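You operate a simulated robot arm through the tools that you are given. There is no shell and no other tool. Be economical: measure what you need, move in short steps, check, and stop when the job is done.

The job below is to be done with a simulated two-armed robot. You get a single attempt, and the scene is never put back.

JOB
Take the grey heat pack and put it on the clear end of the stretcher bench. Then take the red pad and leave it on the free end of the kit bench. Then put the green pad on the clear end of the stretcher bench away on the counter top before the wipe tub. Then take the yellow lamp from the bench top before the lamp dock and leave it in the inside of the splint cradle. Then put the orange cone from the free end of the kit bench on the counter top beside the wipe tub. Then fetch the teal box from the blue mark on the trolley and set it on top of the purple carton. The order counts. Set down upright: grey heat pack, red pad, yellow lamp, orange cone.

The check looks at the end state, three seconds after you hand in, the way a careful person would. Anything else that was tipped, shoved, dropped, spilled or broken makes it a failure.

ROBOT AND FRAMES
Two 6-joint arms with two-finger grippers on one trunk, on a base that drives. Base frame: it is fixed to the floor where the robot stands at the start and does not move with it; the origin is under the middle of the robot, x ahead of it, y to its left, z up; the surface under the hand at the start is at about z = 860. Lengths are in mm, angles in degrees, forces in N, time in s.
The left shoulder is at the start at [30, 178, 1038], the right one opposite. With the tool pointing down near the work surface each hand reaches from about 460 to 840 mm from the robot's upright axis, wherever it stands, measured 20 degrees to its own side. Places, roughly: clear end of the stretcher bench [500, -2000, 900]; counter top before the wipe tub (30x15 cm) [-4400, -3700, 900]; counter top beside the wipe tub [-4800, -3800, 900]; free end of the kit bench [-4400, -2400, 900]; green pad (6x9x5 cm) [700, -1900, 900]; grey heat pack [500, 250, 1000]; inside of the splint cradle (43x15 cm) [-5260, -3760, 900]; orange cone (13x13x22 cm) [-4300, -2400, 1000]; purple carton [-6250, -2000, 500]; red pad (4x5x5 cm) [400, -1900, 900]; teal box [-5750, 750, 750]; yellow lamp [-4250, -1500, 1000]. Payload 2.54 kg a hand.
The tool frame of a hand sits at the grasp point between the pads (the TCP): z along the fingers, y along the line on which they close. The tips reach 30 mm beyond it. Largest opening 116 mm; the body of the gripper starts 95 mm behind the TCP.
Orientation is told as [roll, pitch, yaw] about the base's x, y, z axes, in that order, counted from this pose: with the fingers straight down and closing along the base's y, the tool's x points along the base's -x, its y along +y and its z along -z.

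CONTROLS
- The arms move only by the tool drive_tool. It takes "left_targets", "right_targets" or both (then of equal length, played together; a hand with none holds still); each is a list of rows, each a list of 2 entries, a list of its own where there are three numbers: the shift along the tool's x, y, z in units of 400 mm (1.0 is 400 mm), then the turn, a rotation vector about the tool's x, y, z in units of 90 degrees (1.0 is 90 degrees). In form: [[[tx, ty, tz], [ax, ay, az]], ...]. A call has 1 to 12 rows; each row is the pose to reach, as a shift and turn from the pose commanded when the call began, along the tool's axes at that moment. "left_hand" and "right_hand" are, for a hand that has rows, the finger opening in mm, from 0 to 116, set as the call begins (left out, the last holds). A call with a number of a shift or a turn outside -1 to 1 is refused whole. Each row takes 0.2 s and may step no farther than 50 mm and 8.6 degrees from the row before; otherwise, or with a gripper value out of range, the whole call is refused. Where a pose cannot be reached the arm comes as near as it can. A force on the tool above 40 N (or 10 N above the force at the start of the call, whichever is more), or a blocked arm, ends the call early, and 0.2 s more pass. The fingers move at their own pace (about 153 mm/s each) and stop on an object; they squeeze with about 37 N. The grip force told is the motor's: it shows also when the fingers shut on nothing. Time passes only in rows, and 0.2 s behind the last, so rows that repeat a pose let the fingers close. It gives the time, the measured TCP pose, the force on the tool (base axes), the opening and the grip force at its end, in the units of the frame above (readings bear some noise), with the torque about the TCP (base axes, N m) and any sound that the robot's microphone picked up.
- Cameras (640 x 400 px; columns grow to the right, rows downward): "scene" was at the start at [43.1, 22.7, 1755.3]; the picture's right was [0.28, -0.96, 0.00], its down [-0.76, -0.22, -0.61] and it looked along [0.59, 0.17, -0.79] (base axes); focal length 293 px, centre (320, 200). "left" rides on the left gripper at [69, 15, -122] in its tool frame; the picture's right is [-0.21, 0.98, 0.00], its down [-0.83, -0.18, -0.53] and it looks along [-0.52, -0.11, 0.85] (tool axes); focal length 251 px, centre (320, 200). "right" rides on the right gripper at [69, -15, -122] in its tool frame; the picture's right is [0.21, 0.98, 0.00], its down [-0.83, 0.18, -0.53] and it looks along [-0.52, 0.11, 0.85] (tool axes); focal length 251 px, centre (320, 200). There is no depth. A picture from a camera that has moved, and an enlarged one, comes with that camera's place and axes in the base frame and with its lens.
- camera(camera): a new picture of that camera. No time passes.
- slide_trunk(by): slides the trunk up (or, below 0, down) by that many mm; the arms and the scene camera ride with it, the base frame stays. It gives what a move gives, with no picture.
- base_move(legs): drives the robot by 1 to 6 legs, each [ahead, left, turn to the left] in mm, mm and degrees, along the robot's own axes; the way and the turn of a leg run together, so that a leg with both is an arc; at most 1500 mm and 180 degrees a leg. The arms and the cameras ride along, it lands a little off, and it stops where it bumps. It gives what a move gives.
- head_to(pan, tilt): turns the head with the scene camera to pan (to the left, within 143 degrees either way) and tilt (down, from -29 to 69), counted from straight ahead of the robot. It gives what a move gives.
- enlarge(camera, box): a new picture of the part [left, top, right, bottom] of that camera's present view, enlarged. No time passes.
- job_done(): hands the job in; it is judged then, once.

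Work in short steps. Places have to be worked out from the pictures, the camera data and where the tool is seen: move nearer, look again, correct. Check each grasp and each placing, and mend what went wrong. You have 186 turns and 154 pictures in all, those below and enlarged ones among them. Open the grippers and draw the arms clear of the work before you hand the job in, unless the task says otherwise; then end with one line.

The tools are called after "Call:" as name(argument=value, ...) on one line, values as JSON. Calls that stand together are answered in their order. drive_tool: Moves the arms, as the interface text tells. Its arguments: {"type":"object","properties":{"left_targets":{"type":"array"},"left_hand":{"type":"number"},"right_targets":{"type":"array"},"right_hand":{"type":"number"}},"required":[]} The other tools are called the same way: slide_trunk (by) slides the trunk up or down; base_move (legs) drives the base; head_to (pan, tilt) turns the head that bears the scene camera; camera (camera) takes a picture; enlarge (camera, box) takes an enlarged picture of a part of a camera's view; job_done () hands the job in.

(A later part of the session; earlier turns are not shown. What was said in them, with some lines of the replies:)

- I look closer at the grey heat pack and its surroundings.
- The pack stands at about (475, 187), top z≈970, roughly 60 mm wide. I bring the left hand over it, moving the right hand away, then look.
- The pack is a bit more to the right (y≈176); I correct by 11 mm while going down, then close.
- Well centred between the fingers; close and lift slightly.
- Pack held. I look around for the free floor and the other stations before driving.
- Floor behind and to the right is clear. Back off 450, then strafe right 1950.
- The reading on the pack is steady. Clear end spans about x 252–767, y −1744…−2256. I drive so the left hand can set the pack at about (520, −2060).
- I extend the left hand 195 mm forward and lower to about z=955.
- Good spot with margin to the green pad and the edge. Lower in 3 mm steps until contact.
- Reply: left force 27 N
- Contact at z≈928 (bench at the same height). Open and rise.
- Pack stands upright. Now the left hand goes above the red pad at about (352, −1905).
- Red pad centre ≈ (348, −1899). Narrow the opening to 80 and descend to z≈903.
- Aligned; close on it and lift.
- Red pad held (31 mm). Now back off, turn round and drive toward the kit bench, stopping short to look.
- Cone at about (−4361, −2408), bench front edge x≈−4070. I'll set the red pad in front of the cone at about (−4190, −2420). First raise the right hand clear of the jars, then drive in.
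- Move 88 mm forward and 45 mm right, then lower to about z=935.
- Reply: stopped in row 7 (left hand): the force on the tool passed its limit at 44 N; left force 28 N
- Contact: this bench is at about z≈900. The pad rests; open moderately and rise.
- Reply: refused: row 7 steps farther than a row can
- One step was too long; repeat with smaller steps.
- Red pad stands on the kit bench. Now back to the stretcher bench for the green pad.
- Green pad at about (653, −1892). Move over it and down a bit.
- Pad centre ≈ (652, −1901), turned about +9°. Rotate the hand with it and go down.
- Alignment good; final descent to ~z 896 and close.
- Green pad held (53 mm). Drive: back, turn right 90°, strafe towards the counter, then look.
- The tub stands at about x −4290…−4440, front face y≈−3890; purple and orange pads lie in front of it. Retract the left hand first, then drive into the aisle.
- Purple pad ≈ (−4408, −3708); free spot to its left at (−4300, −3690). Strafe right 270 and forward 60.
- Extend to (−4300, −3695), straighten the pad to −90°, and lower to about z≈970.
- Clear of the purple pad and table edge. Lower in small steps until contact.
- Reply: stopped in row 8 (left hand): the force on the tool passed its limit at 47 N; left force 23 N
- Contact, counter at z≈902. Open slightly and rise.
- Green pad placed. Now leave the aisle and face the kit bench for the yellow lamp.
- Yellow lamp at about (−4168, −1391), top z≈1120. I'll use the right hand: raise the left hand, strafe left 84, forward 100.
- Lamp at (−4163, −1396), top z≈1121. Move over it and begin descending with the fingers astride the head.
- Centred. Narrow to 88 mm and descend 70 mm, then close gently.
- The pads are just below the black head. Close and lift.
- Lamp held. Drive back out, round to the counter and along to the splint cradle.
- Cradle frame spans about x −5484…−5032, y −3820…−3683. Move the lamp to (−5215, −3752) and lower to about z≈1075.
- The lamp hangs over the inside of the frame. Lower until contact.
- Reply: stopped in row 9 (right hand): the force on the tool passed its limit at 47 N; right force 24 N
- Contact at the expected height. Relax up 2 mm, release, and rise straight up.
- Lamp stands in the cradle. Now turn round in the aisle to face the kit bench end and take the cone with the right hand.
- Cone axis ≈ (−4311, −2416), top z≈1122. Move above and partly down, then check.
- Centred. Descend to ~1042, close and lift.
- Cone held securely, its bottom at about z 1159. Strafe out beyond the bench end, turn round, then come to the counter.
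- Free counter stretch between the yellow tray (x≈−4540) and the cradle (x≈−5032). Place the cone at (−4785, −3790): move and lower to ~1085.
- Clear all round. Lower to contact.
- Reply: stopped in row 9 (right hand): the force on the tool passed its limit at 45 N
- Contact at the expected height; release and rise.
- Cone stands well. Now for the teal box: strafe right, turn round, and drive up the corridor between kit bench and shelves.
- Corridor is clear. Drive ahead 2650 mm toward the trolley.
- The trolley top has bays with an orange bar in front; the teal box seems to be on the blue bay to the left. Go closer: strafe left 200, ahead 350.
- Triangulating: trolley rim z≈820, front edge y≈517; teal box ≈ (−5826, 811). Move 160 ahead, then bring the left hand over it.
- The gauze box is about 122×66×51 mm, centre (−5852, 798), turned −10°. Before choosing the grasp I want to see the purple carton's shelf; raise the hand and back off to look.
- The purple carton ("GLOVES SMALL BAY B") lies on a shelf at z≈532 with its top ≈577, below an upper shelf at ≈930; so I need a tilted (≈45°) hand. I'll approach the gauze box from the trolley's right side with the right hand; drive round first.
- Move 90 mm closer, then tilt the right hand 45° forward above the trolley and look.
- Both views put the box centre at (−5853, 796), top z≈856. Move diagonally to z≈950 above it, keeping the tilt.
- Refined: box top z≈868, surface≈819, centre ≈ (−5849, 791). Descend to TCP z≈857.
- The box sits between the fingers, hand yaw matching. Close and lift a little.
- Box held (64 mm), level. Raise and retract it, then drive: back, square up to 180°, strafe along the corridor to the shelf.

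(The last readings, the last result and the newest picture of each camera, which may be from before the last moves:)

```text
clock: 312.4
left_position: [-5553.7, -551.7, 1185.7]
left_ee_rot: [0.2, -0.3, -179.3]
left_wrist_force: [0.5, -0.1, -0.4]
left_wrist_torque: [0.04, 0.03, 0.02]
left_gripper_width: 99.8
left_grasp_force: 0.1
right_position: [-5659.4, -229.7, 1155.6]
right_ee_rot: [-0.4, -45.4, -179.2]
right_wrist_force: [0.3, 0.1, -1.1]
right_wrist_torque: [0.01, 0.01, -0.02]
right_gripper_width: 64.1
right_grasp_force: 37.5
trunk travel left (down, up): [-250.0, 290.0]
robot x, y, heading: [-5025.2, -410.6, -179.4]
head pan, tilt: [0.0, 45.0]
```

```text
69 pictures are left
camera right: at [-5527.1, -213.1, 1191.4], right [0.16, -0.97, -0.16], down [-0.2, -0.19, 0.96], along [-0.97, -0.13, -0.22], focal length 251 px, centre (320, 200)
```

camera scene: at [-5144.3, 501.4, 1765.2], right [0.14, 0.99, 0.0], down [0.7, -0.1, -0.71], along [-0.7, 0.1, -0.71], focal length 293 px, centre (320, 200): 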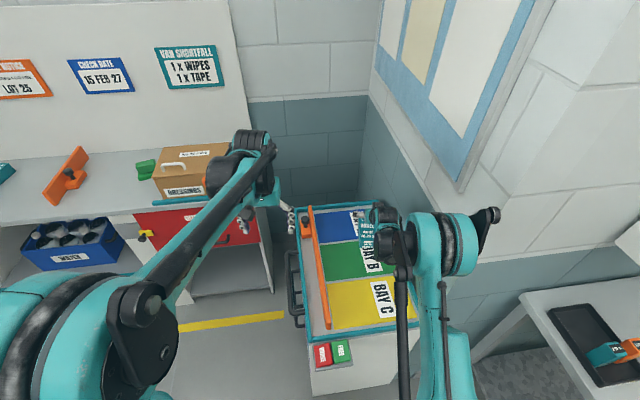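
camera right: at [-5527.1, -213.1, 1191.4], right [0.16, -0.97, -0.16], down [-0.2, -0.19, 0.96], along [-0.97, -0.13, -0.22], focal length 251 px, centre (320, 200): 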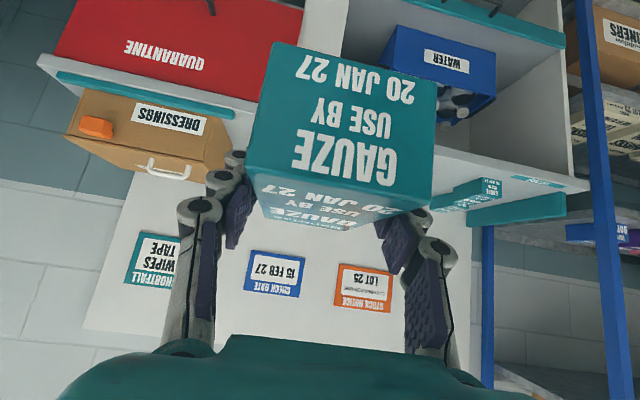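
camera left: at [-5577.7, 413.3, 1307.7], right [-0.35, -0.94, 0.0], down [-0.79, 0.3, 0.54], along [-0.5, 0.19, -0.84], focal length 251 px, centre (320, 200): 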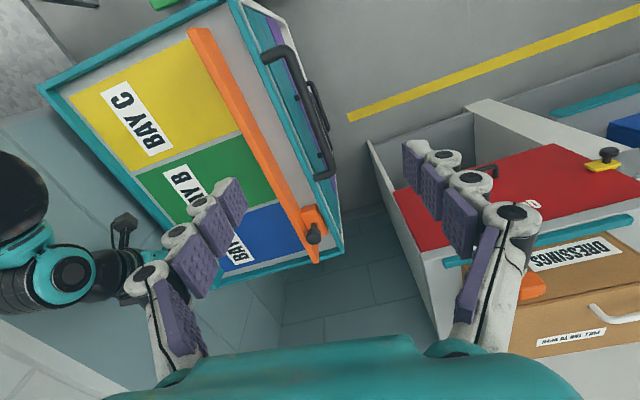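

Call:
base_move(legs=[[220, 0, -0.6], [0, 900, 0], [0, 850, 0]])

Call:
head_to(pan=-10, tilt=50)

Call:
camera(camera="scene")

```text
clock: 322.6
left_position: [-5774.9, -2311.0, 1185.6]
left_ee_rot: [0.1, -0.3, 179.8]
left_wrist_force: [0.4, 0.4, 0.8]
left_wrist_torque: [-0.01, -0.03, 0.0]
left_gripper_width: 99.9
left_grasp_force: 0.1
right_position: [-5877.7, -1987.4, 1152.9]
right_ee_rot: [-0.3, -45.4, 180.0]
right_wrist_force: [-0.1, 0.7, -0.8]
right_wrist_torque: [0.06, 0.02, -0.03]
right_gripper_width: 63.9
right_grasp_force: 37.2
trunk travel left (down, up): [-250.0, 290.0]
robot x, y, heading: [-5243.5, -2180.2, 179.8]
head pan, tilt: [0.0, 45.0]
```

```text
clock: 323.3
left_position: [-5774.8, -2310.8, 1185.0]
left_ee_rot: [0.1, -0.3, 179.7]
left_wrist_force: [-0.7, 0.2, -0.1]
left_wrist_torque: [0.0, 0.02, 0.0]
left_gripper_width: 99.8
left_grasp_force: 0.0
right_position: [-5877.5, -1987.8, 1154.3]
right_ee_rot: [-0.2, -45.4, 179.9]
right_wrist_force: [-0.3, 0.0, -1.8]
right_wrist_torque: [0.02, 0.03, -0.04]
right_gripper_width: 64.0
right_grasp_force: 37.1
trunk travel left (down, up): [-250.0, 290.0]
robot x, y, heading: [-5235.0, -2179.3, 179.9]
head pan, tilt: [-10.0, 50.0]
```

```text
68 pictures are left
camera scene: at [-5285.0, -2164.4, 1758.2], right [0.18, 0.98, 0.0], down [0.75, -0.14, -0.64], along [-0.63, 0.11, -0.77], focal length 293 px, centre (320, 200)
```

scene: 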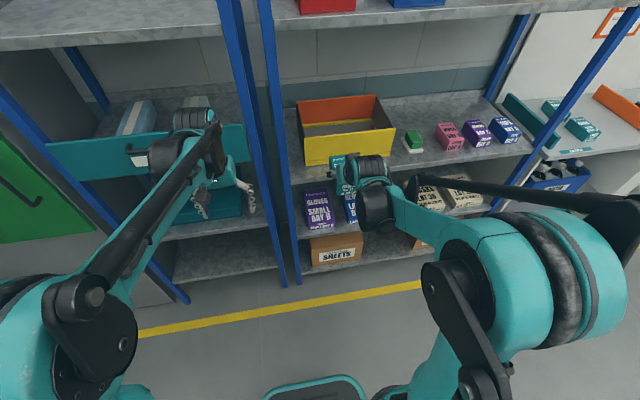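

Call:
enlarge(camera="scene", box=[250, 130, 430, 290])

```text
2.50 times, centred on (340, 210) of scene
camera zoom: at [-5285.0, -2164.4, 1758.2], right [0.18, 0.98, 0.0], down [0.75, -0.14, -0.64], along [-0.63, 0.11, -0.77], focal length 732 px, centre (270, 175)
```

zoom: 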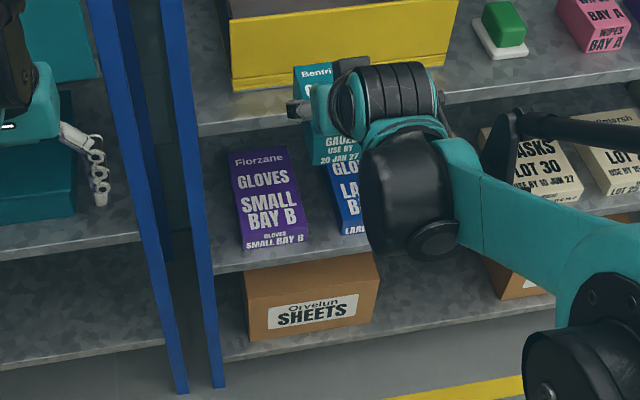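

Carton top ≈ z 565, spanning x −6340…−6109, y −2072…−1948; upper shelf edge z≈919. Lower the trunk, draw the left hand back, and lower the right hand outside the shelf.

Call:
slide_trunk(by=-245)

Call:
drive_tool(left_targets=[[[0.05, 0, -0.05], [0, 0, 0]], [[0.1, 0, -0.12], [0, 0, 0]], [[0.15, 0, -0.2], [0, 0, 0]], [[0.18, 0, -0.28], [0, 0, 0]], [[0.18, 0, -0.36], [0, 0, 0]], [[0.18, 0, -0.4], [0, 0, 0]], [[0.18, 0, -0.4], [0, 0, 0]]], right_targets=[[[0.064, 0.01, 0.063], [0, 0, 0]], [[0.127, 0.02, 0.125], [0, 0, 0]], [[0.19, 0.03, 0.188], [0, 0, 0]], [[0.254, 0.04, 0.25], [0, 0, 0]], [[0.318, 0.05, 0.313], [0, 0, 0]], [[0.3815, 0.055, 0.375], [0, 0, 0]], [[0.3815, 0.055, 0.375], [0, 0, 0]]])

Call:
camera(camera="right")

Call:
camera(camera="scene")

```text
clock: 325.8
left_position: [-5774.7, -2309.9, 941.8]
left_ee_rot: [0.1, -0.3, 179.8]
left_wrist_force: [-0.4, -0.1, 1.1]
left_wrist_torque: [0.01, -0.01, -0.01]
left_gripper_width: 99.7
left_grasp_force: 0.0
right_position: [-5876.7, -1988.1, 910.6]
right_ee_rot: [-0.2, -45.4, 179.9]
right_wrist_force: [0.2, 0.3, -1.7]
right_wrist_torque: [-0.01, 0.02, -0.02]
right_gripper_width: 64.0
right_grasp_force: 36.9
trunk travel left (down, up): [-5.0, 535.0]
robot x, y, heading: [-5237.4, -2180.1, 179.8]
head pan, tilt: [-10.0, 50.0]
```

```text
clock: 327.4
left_position: [-5701.1, -2310.2, 1101.9]
left_ee_rot: [0.1, -0.3, 179.9]
left_wrist_force: [-0.4, -0.2, -0.3]
left_wrist_torque: [0.0, 0.0, -0.03]
left_gripper_width: 100.2
left_grasp_force: 0.1
right_position: [-5883.4, -2009.2, 701.0]
right_ee_rot: [-0.2, -45.3, 179.9]
right_wrist_force: [0.4, 0.1, -0.9]
right_wrist_torque: [-0.02, 0.02, 0.0]
right_gripper_width: 63.9
right_grasp_force: 36.9
right hand out of reach, approached as far as the arm can: row 6, 7
trunk travel left (down, up): [-5.0, 535.0]
robot x, y, heading: [-5240.6, -2179.1, 179.9]
head pan, tilt: [-10.0, 50.0]
```

```text
66 pictures are left
camera right: at [-5749.5, -1994.6, 737.7], right [0.15, -0.98, -0.16], down [-0.2, -0.18, 0.96], along [-0.97, -0.11, -0.22], focal length 251 px, centre (320, 200)
```

right: 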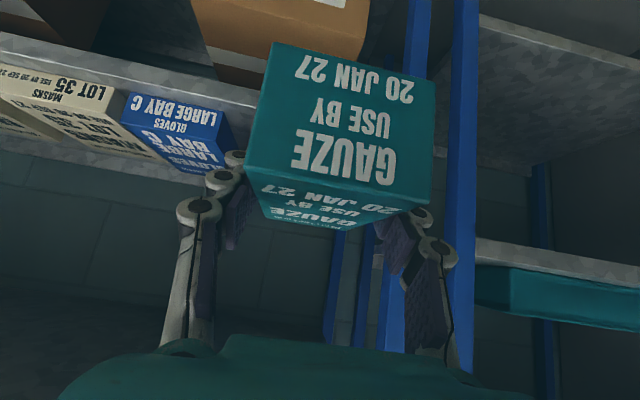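

```text
65 pictures are left
camera scene: at [-5284.7, -2164.6, 1513.2], right [0.18, 0.98, 0.0], down [0.75, -0.14, -0.64], along [-0.63, 0.11, -0.77], focal length 293 px, centre (320, 200)
```

scene: 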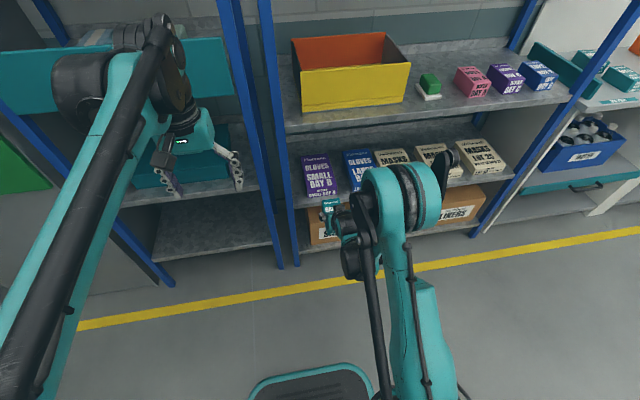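

Call:
enlarge(camera="scene", box=[270, 130, 390, 230])

```text
4.00 times, centred on (330, 180) of scene
camera zoom: at [-5284.7, -2164.6, 1513.2], right [0.18, 0.98, 0.0], down [0.75, -0.14, -0.64], along [-0.63, 0.11, -0.77], focal length 1172 px, centre (280, 280)
```

zoom: 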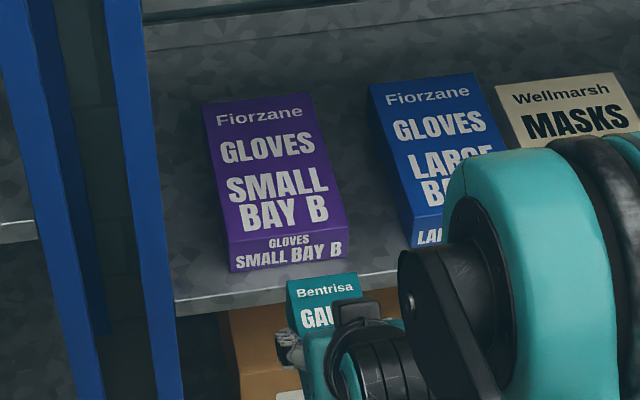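

Call:
enlarge(camera="right", box=[100, 60, 280, 200])

```text
2.86 times, centred on (190, 130) of right
camera zoom: at [-5749.5, -1994.6, 737.7], right [0.15, -0.98, -0.16], down [-0.2, -0.18, 0.96], along [-0.97, -0.11, -0.22], focal length 718 px, centre (691, 400)
```

zoom: 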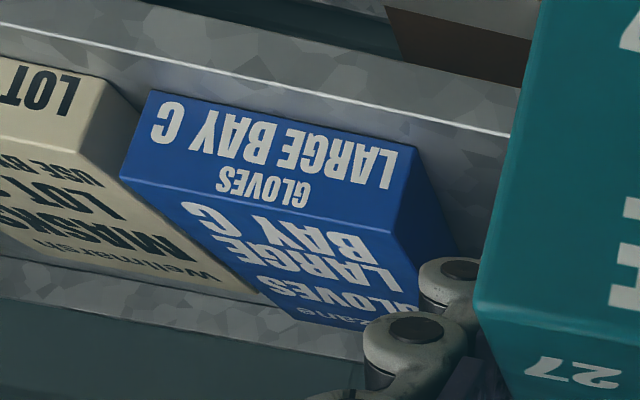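

From the side view the cartons' tops are at z≈600 (purple: x −6319…−6101, y −2074…−1949). Drive ahead 200 at the present height, box bottom ≈664, then check.

Call:
base_move(legs=[[200, 0, 0]])

Call:
camera(camera="right")

Call:
camera(camera="scene")

```text
clock: 329.0
left_position: [-5902.6, -2307.5, 1101.8]
left_ee_rot: [0.0, -0.2, 179.6]
left_wrist_force: [-0.2, -0.2, -0.5]
left_wrist_torque: [0.01, -0.05, -0.01]
left_gripper_width: 100.3
left_grasp_force: 0.0
right_position: [-6082.2, -2005.2, 700.8]
right_ee_rot: [-0.2, -45.2, 179.7]
right_wrist_force: [-0.8, -0.1, -2.0]
right_wrist_torque: [-0.01, -0.02, -0.01]
right_gripper_width: 64.2
right_grasp_force: 37.0
trunk travel left (down, up): [-5.0, 535.0]
robot x, y, heading: [-5440.1, -2178.6, 179.7]
head pan, tilt: [-10.0, 50.0]
```

```text
62 pictures are left
camera right: at [-5948.2, -1990.9, 737.5], right [0.14, -0.98, -0.16], down [-0.2, -0.18, 0.96], along [-0.97, -0.11, -0.23], focal length 251 px, centre (320, 200)
```

right: 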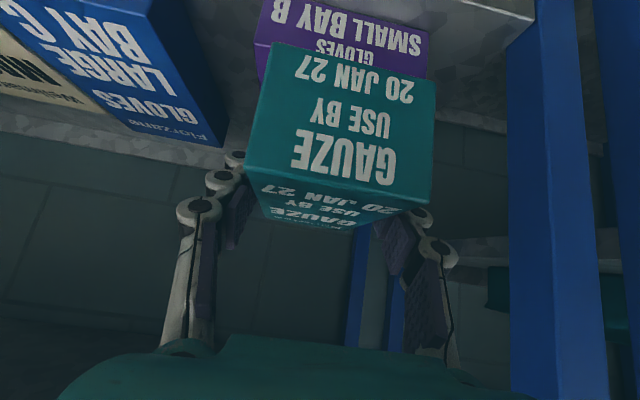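

```text
61 pictures are left
camera scene: at [-5485.0, -2163.0, 1513.1], right [0.18, 0.98, 0.0], down [0.75, -0.14, -0.64], along [-0.63, 0.12, -0.77], focal length 293 px, centre (320, 200)
```

scene: 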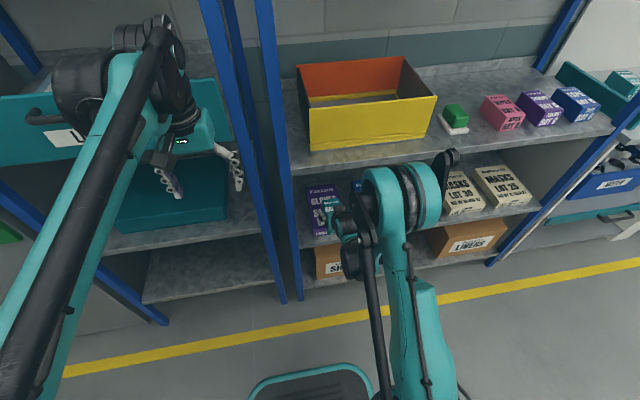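

Laterally aligned with the carton. Extend 108 mm further in, dropping to z≈680.

Call:
drive_tool(right_targets=[[[-0.04, 0.005, 0.057], [0, 0, 0]], [[-0.08, 0.01, 0.114], [0, 0, 0]], [[-0.12, 0.015, 0.171], [0, 0, 0]], [[-0.154, 0.015, 0.2275], [0, 0, 0]], [[-0.154, 0.015, 0.2275], [0, 0, 0]]])

Call:
camera(camera="right")

Call:
camera(camera="scene")

```text
clock: 330.2
left_position: [-5900.9, -2306.5, 1102.3]
left_ee_rot: [0.0, -0.3, 179.5]
left_wrist_force: [-0.3, -0.2, 0.0]
left_wrist_torque: [0.03, 0.01, -0.05]
left_gripper_width: 100.2
left_grasp_force: 0.0
right_position: [-6189.5, -2012.2, 680.3]
right_ee_rot: [-0.3, -45.4, 179.7]
right_wrist_force: [0.4, 0.8, -1.0]
right_wrist_torque: [0.01, 0.01, 0.02]
right_gripper_width: 63.9
right_grasp_force: 37.0
trunk travel left (down, up): [-5.0, 535.0]
robot x, y, heading: [-5438.2, -2179.9, 179.3]
head pan, tilt: [-10.0, 50.0]
```

```text
60 pictures are left
camera right: at [-6056.1, -1997.5, 717.2], right [0.14, -0.98, -0.16], down [-0.2, -0.18, 0.96], along [-0.97, -0.11, -0.22], focal length 251 px, centre (320, 200)
```

right: 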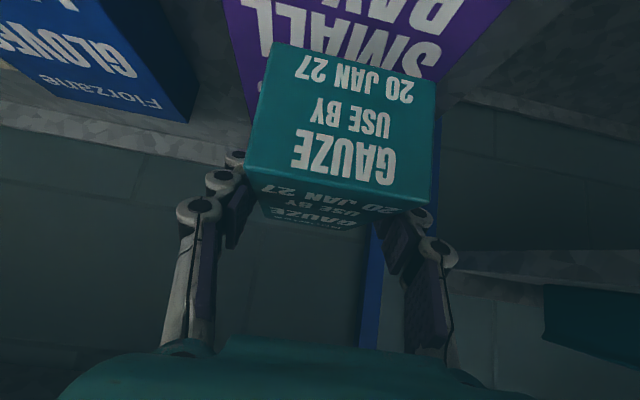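

```text
59 pictures are left
camera scene: at [-5483.6, -2163.1, 1513.2], right [0.18, 0.98, 0.0], down [0.75, -0.14, -0.64], along [-0.63, 0.12, -0.77], focal length 293 px, centre (320, 200)
```

scene: 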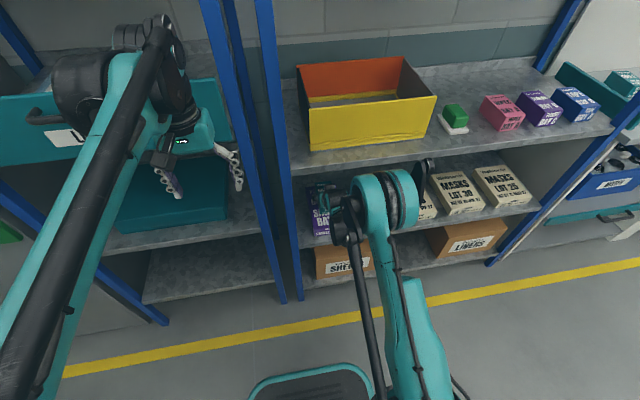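

The box hangs over the purple carton. Lower in small vertical steps until contact.

Call:
drive_tool(right_targets=[[[0.0267, 0, 0.0263], [0, 0, 0]], [[0.045, 0, 0.044], [0, 0, 0]], [[0.0535, 0, 0.0526], [0, 0, 0]], [[0.0624, 0, 0.0613], [0, 0, 0]], [[0.0695, 0, 0.0683], [0, 0, 0]], [[0.0766, 0, 0.0753], [0, 0, 0]], [[0.0837, 0, 0.0823], [0, 0, 0]], [[0.0909, 0, 0.0894], [0, 0, 0]], [[0.098, 0, 0.0964], [0, 0, 0]], [[0.105, 0, 0.1034], [0, 0, 0]]])

Call:
camera(camera="right")

```text
clock: 332.4
left_position: [-5898.9, -2308.9, 1103.1]
left_ee_rot: [0.2, -0.6, 179.5]
left_wrist_force: [0.3, -0.5, 0.5]
left_wrist_torque: [0.0, 0.01, 0.0]
left_gripper_width: 99.9
left_grasp_force: 0.0
right_position: [-6189.1, -2010.6, 627.7]
right_ee_rot: [-0.2, -45.8, 179.7]
right_wrist_force: [9.7, -1.3, 24.7]
right_wrist_torque: [-0.29, -0.5, 0.2]
right_gripper_width: 64.1
right_grasp_force: 37.3
trunk travel left (down, up): [-5.0, 535.0]
robot x, y, heading: [-5441.7, -2177.6, 179.8]
head pan, tilt: [-10.0, 50.0]
stopped in row 10 (right hand): the force on the tool passed its limit at 43 N (the readings are from after the stop); the commanded pose is now the measured one
```

```text
58 pictures are left
camera right: at [-6054.8, -1996.2, 663.1], right [0.14, -0.98, -0.16], down [-0.19, -0.18, 0.96], along [-0.97, -0.11, -0.22], focal length 251 px, centre (320, 200)
```

right: 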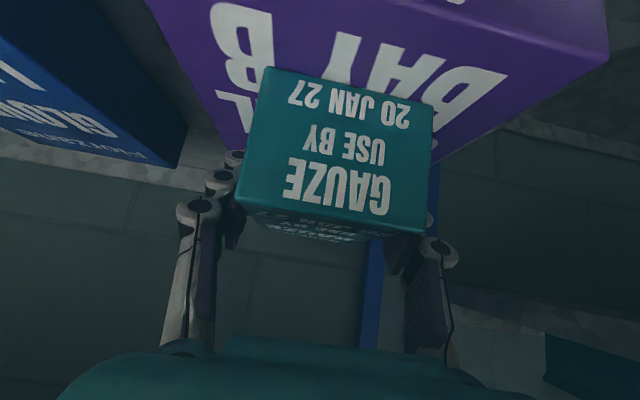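

Contact at z≈628; the box rests on the carton. Ease up 2 mm, open, and withdraw along the tool axis.

Call:
drive_tool(right_targets=[[[-0.003, 0, -0.003], [0, 0, 0]], [[-0.003, 0, -0.003], [0, 0, 0]], [[-0.003, 0, -0.003], [0, 0, 0]], [[-0.003, 0, -0.003], [0, 0, 0]]], right_hand=86)

Call:
camera(camera="right")

```text
clock: 333.4
left_position: [-5901.5, -2306.7, 1101.3]
left_ee_rot: [0.1, -0.3, 179.4]
left_wrist_force: [0.1, -0.3, -0.4]
left_wrist_torque: [-0.02, -0.04, -0.01]
left_gripper_width: 100.0
left_grasp_force: 0.0
right_position: [-6191.2, -2011.6, 624.6]
right_ee_rot: [-0.2, -45.5, 179.7]
right_wrist_force: [0.9, 0.9, 0.5]
right_wrist_torque: [0.01, -0.01, -0.01]
right_gripper_width: 86.3
right_grasp_force: 0.1
trunk travel left (down, up): [-5.0, 535.0]
robot x, y, heading: [-5439.1, -2178.1, 179.7]
head pan, tilt: [-10.0, 50.0]
```

```text
57 pictures are left
camera right: at [-6056.5, -1995.9, 662.0], right [0.14, -0.98, -0.16], down [-0.2, -0.18, 0.96], along [-0.97, -0.11, -0.22], focal length 251 px, centre (320, 200)
```

right: 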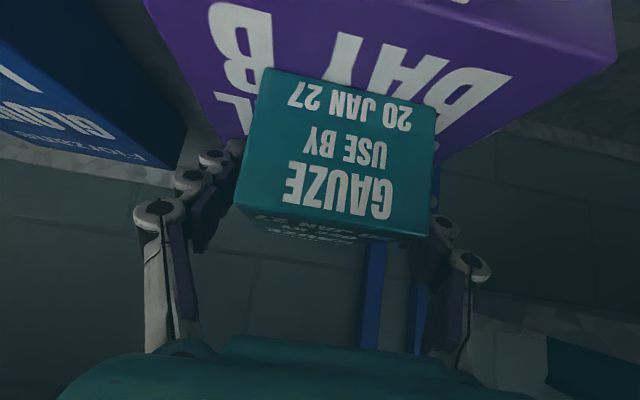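

Released; the box stays flat. Withdraw up and back along the tool axis.

Call:
drive_tool(right_targets=[[[0, 0, -0.05], [0, 0, 0]], [[0, 0, -0.12], [0, 0, 0]], [[0.03, 0, -0.2], [0, 0, 0]], [[0.1, 0, -0.28], [0, 0, 0]], [[0.17, 0, -0.36], [0, 0, 0]], [[0.22, 0, -0.42], [0, 0, 0]], [[0.22, 0, -0.42], [0, 0, 0]]])

Call:
camera(camera="right")

```text
clock: 335.0
left_position: [-5901.5, -2307.4, 1101.0]
left_ee_rot: [0.0, -0.3, 179.6]
left_wrist_force: [0.7, -1.3, -0.3]
left_wrist_torque: [-0.02, -0.01, -0.03]
left_gripper_width: 99.9
left_grasp_force: 0.0
right_position: [-6055.7, -2015.4, 728.5]
right_ee_rot: [-0.2, -45.5, 179.6]
right_wrist_force: [0.0, -0.3, -0.2]
right_wrist_torque: [-0.01, -0.03, 0.01]
right_gripper_width: 85.8
right_grasp_force: 0.1
right hand out of reach, approached as far as the arm can: row 4, 5, 6, 7
trunk travel left (down, up): [-5.0, 535.0]
robot x, y, heading: [-5440.4, -2178.3, 179.7]
head pan, tilt: [-10.0, 50.0]
```

```text
56 pictures are left
camera right: at [-5920.7, -2000.9, 765.5], right [0.14, -0.98, -0.16], down [-0.2, -0.18, 0.96], along [-0.97, -0.11, -0.22], focal length 251 px, centre (320, 200)
```

right: 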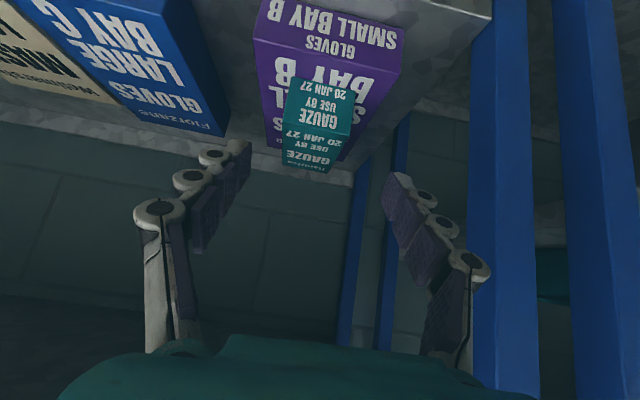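

The gauze box lies flat on the purple carton. Back away clear of the shelf and take a last look.

Call:
base_move(legs=[[-250, 0, 0]])

Call:
enlarge(camera="scene", box=[240, 110, 440, 240])

```text
clock: 336.8
left_position: [-5651.8, -2308.8, 1101.7]
left_ee_rot: [0.1, -0.2, 179.5]
left_wrist_force: [1.0, -0.6, -0.9]
left_wrist_torque: [0.0, 0.05, -0.02]
left_gripper_width: 100.1
left_grasp_force: 0.1
right_position: [-5804.8, -2016.4, 729.7]
right_ee_rot: [-0.2, -45.6, 179.6]
right_wrist_force: [0.4, 0.2, 0.2]
right_wrist_torque: [0.0, 0.02, -0.04]
right_gripper_width: 86.1
right_grasp_force: 0.1
trunk travel left (down, up): [-5.0, 535.0]
robot x, y, heading: [-5193.1, -2182.2, 179.3]
head pan, tilt: [-10.0, 50.0]
```

```text
3.08 times, centred on (340, 175) of scene
camera zoom: at [-5233.9, -2165.4, 1513.2], right [0.18, 0.98, 0.0], down [0.75, -0.14, -0.64], along [-0.63, 0.12, -0.77], focal length 901 px, centre (258, 277)
```

zoom: 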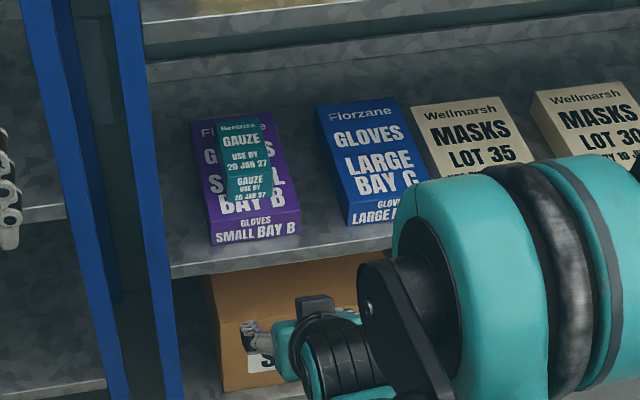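

The gauze box is centred and flat on the purple carton, and all six items are placed with both hands open and clear. I hand the job in.

Call:
job_done()

```text
The job is handed in.
```

All six items were moved in the order you gave and the job is handed in. The camera views after each release showed every item resting where I put it, with the heat pack, red pad, lamp and cone upright.
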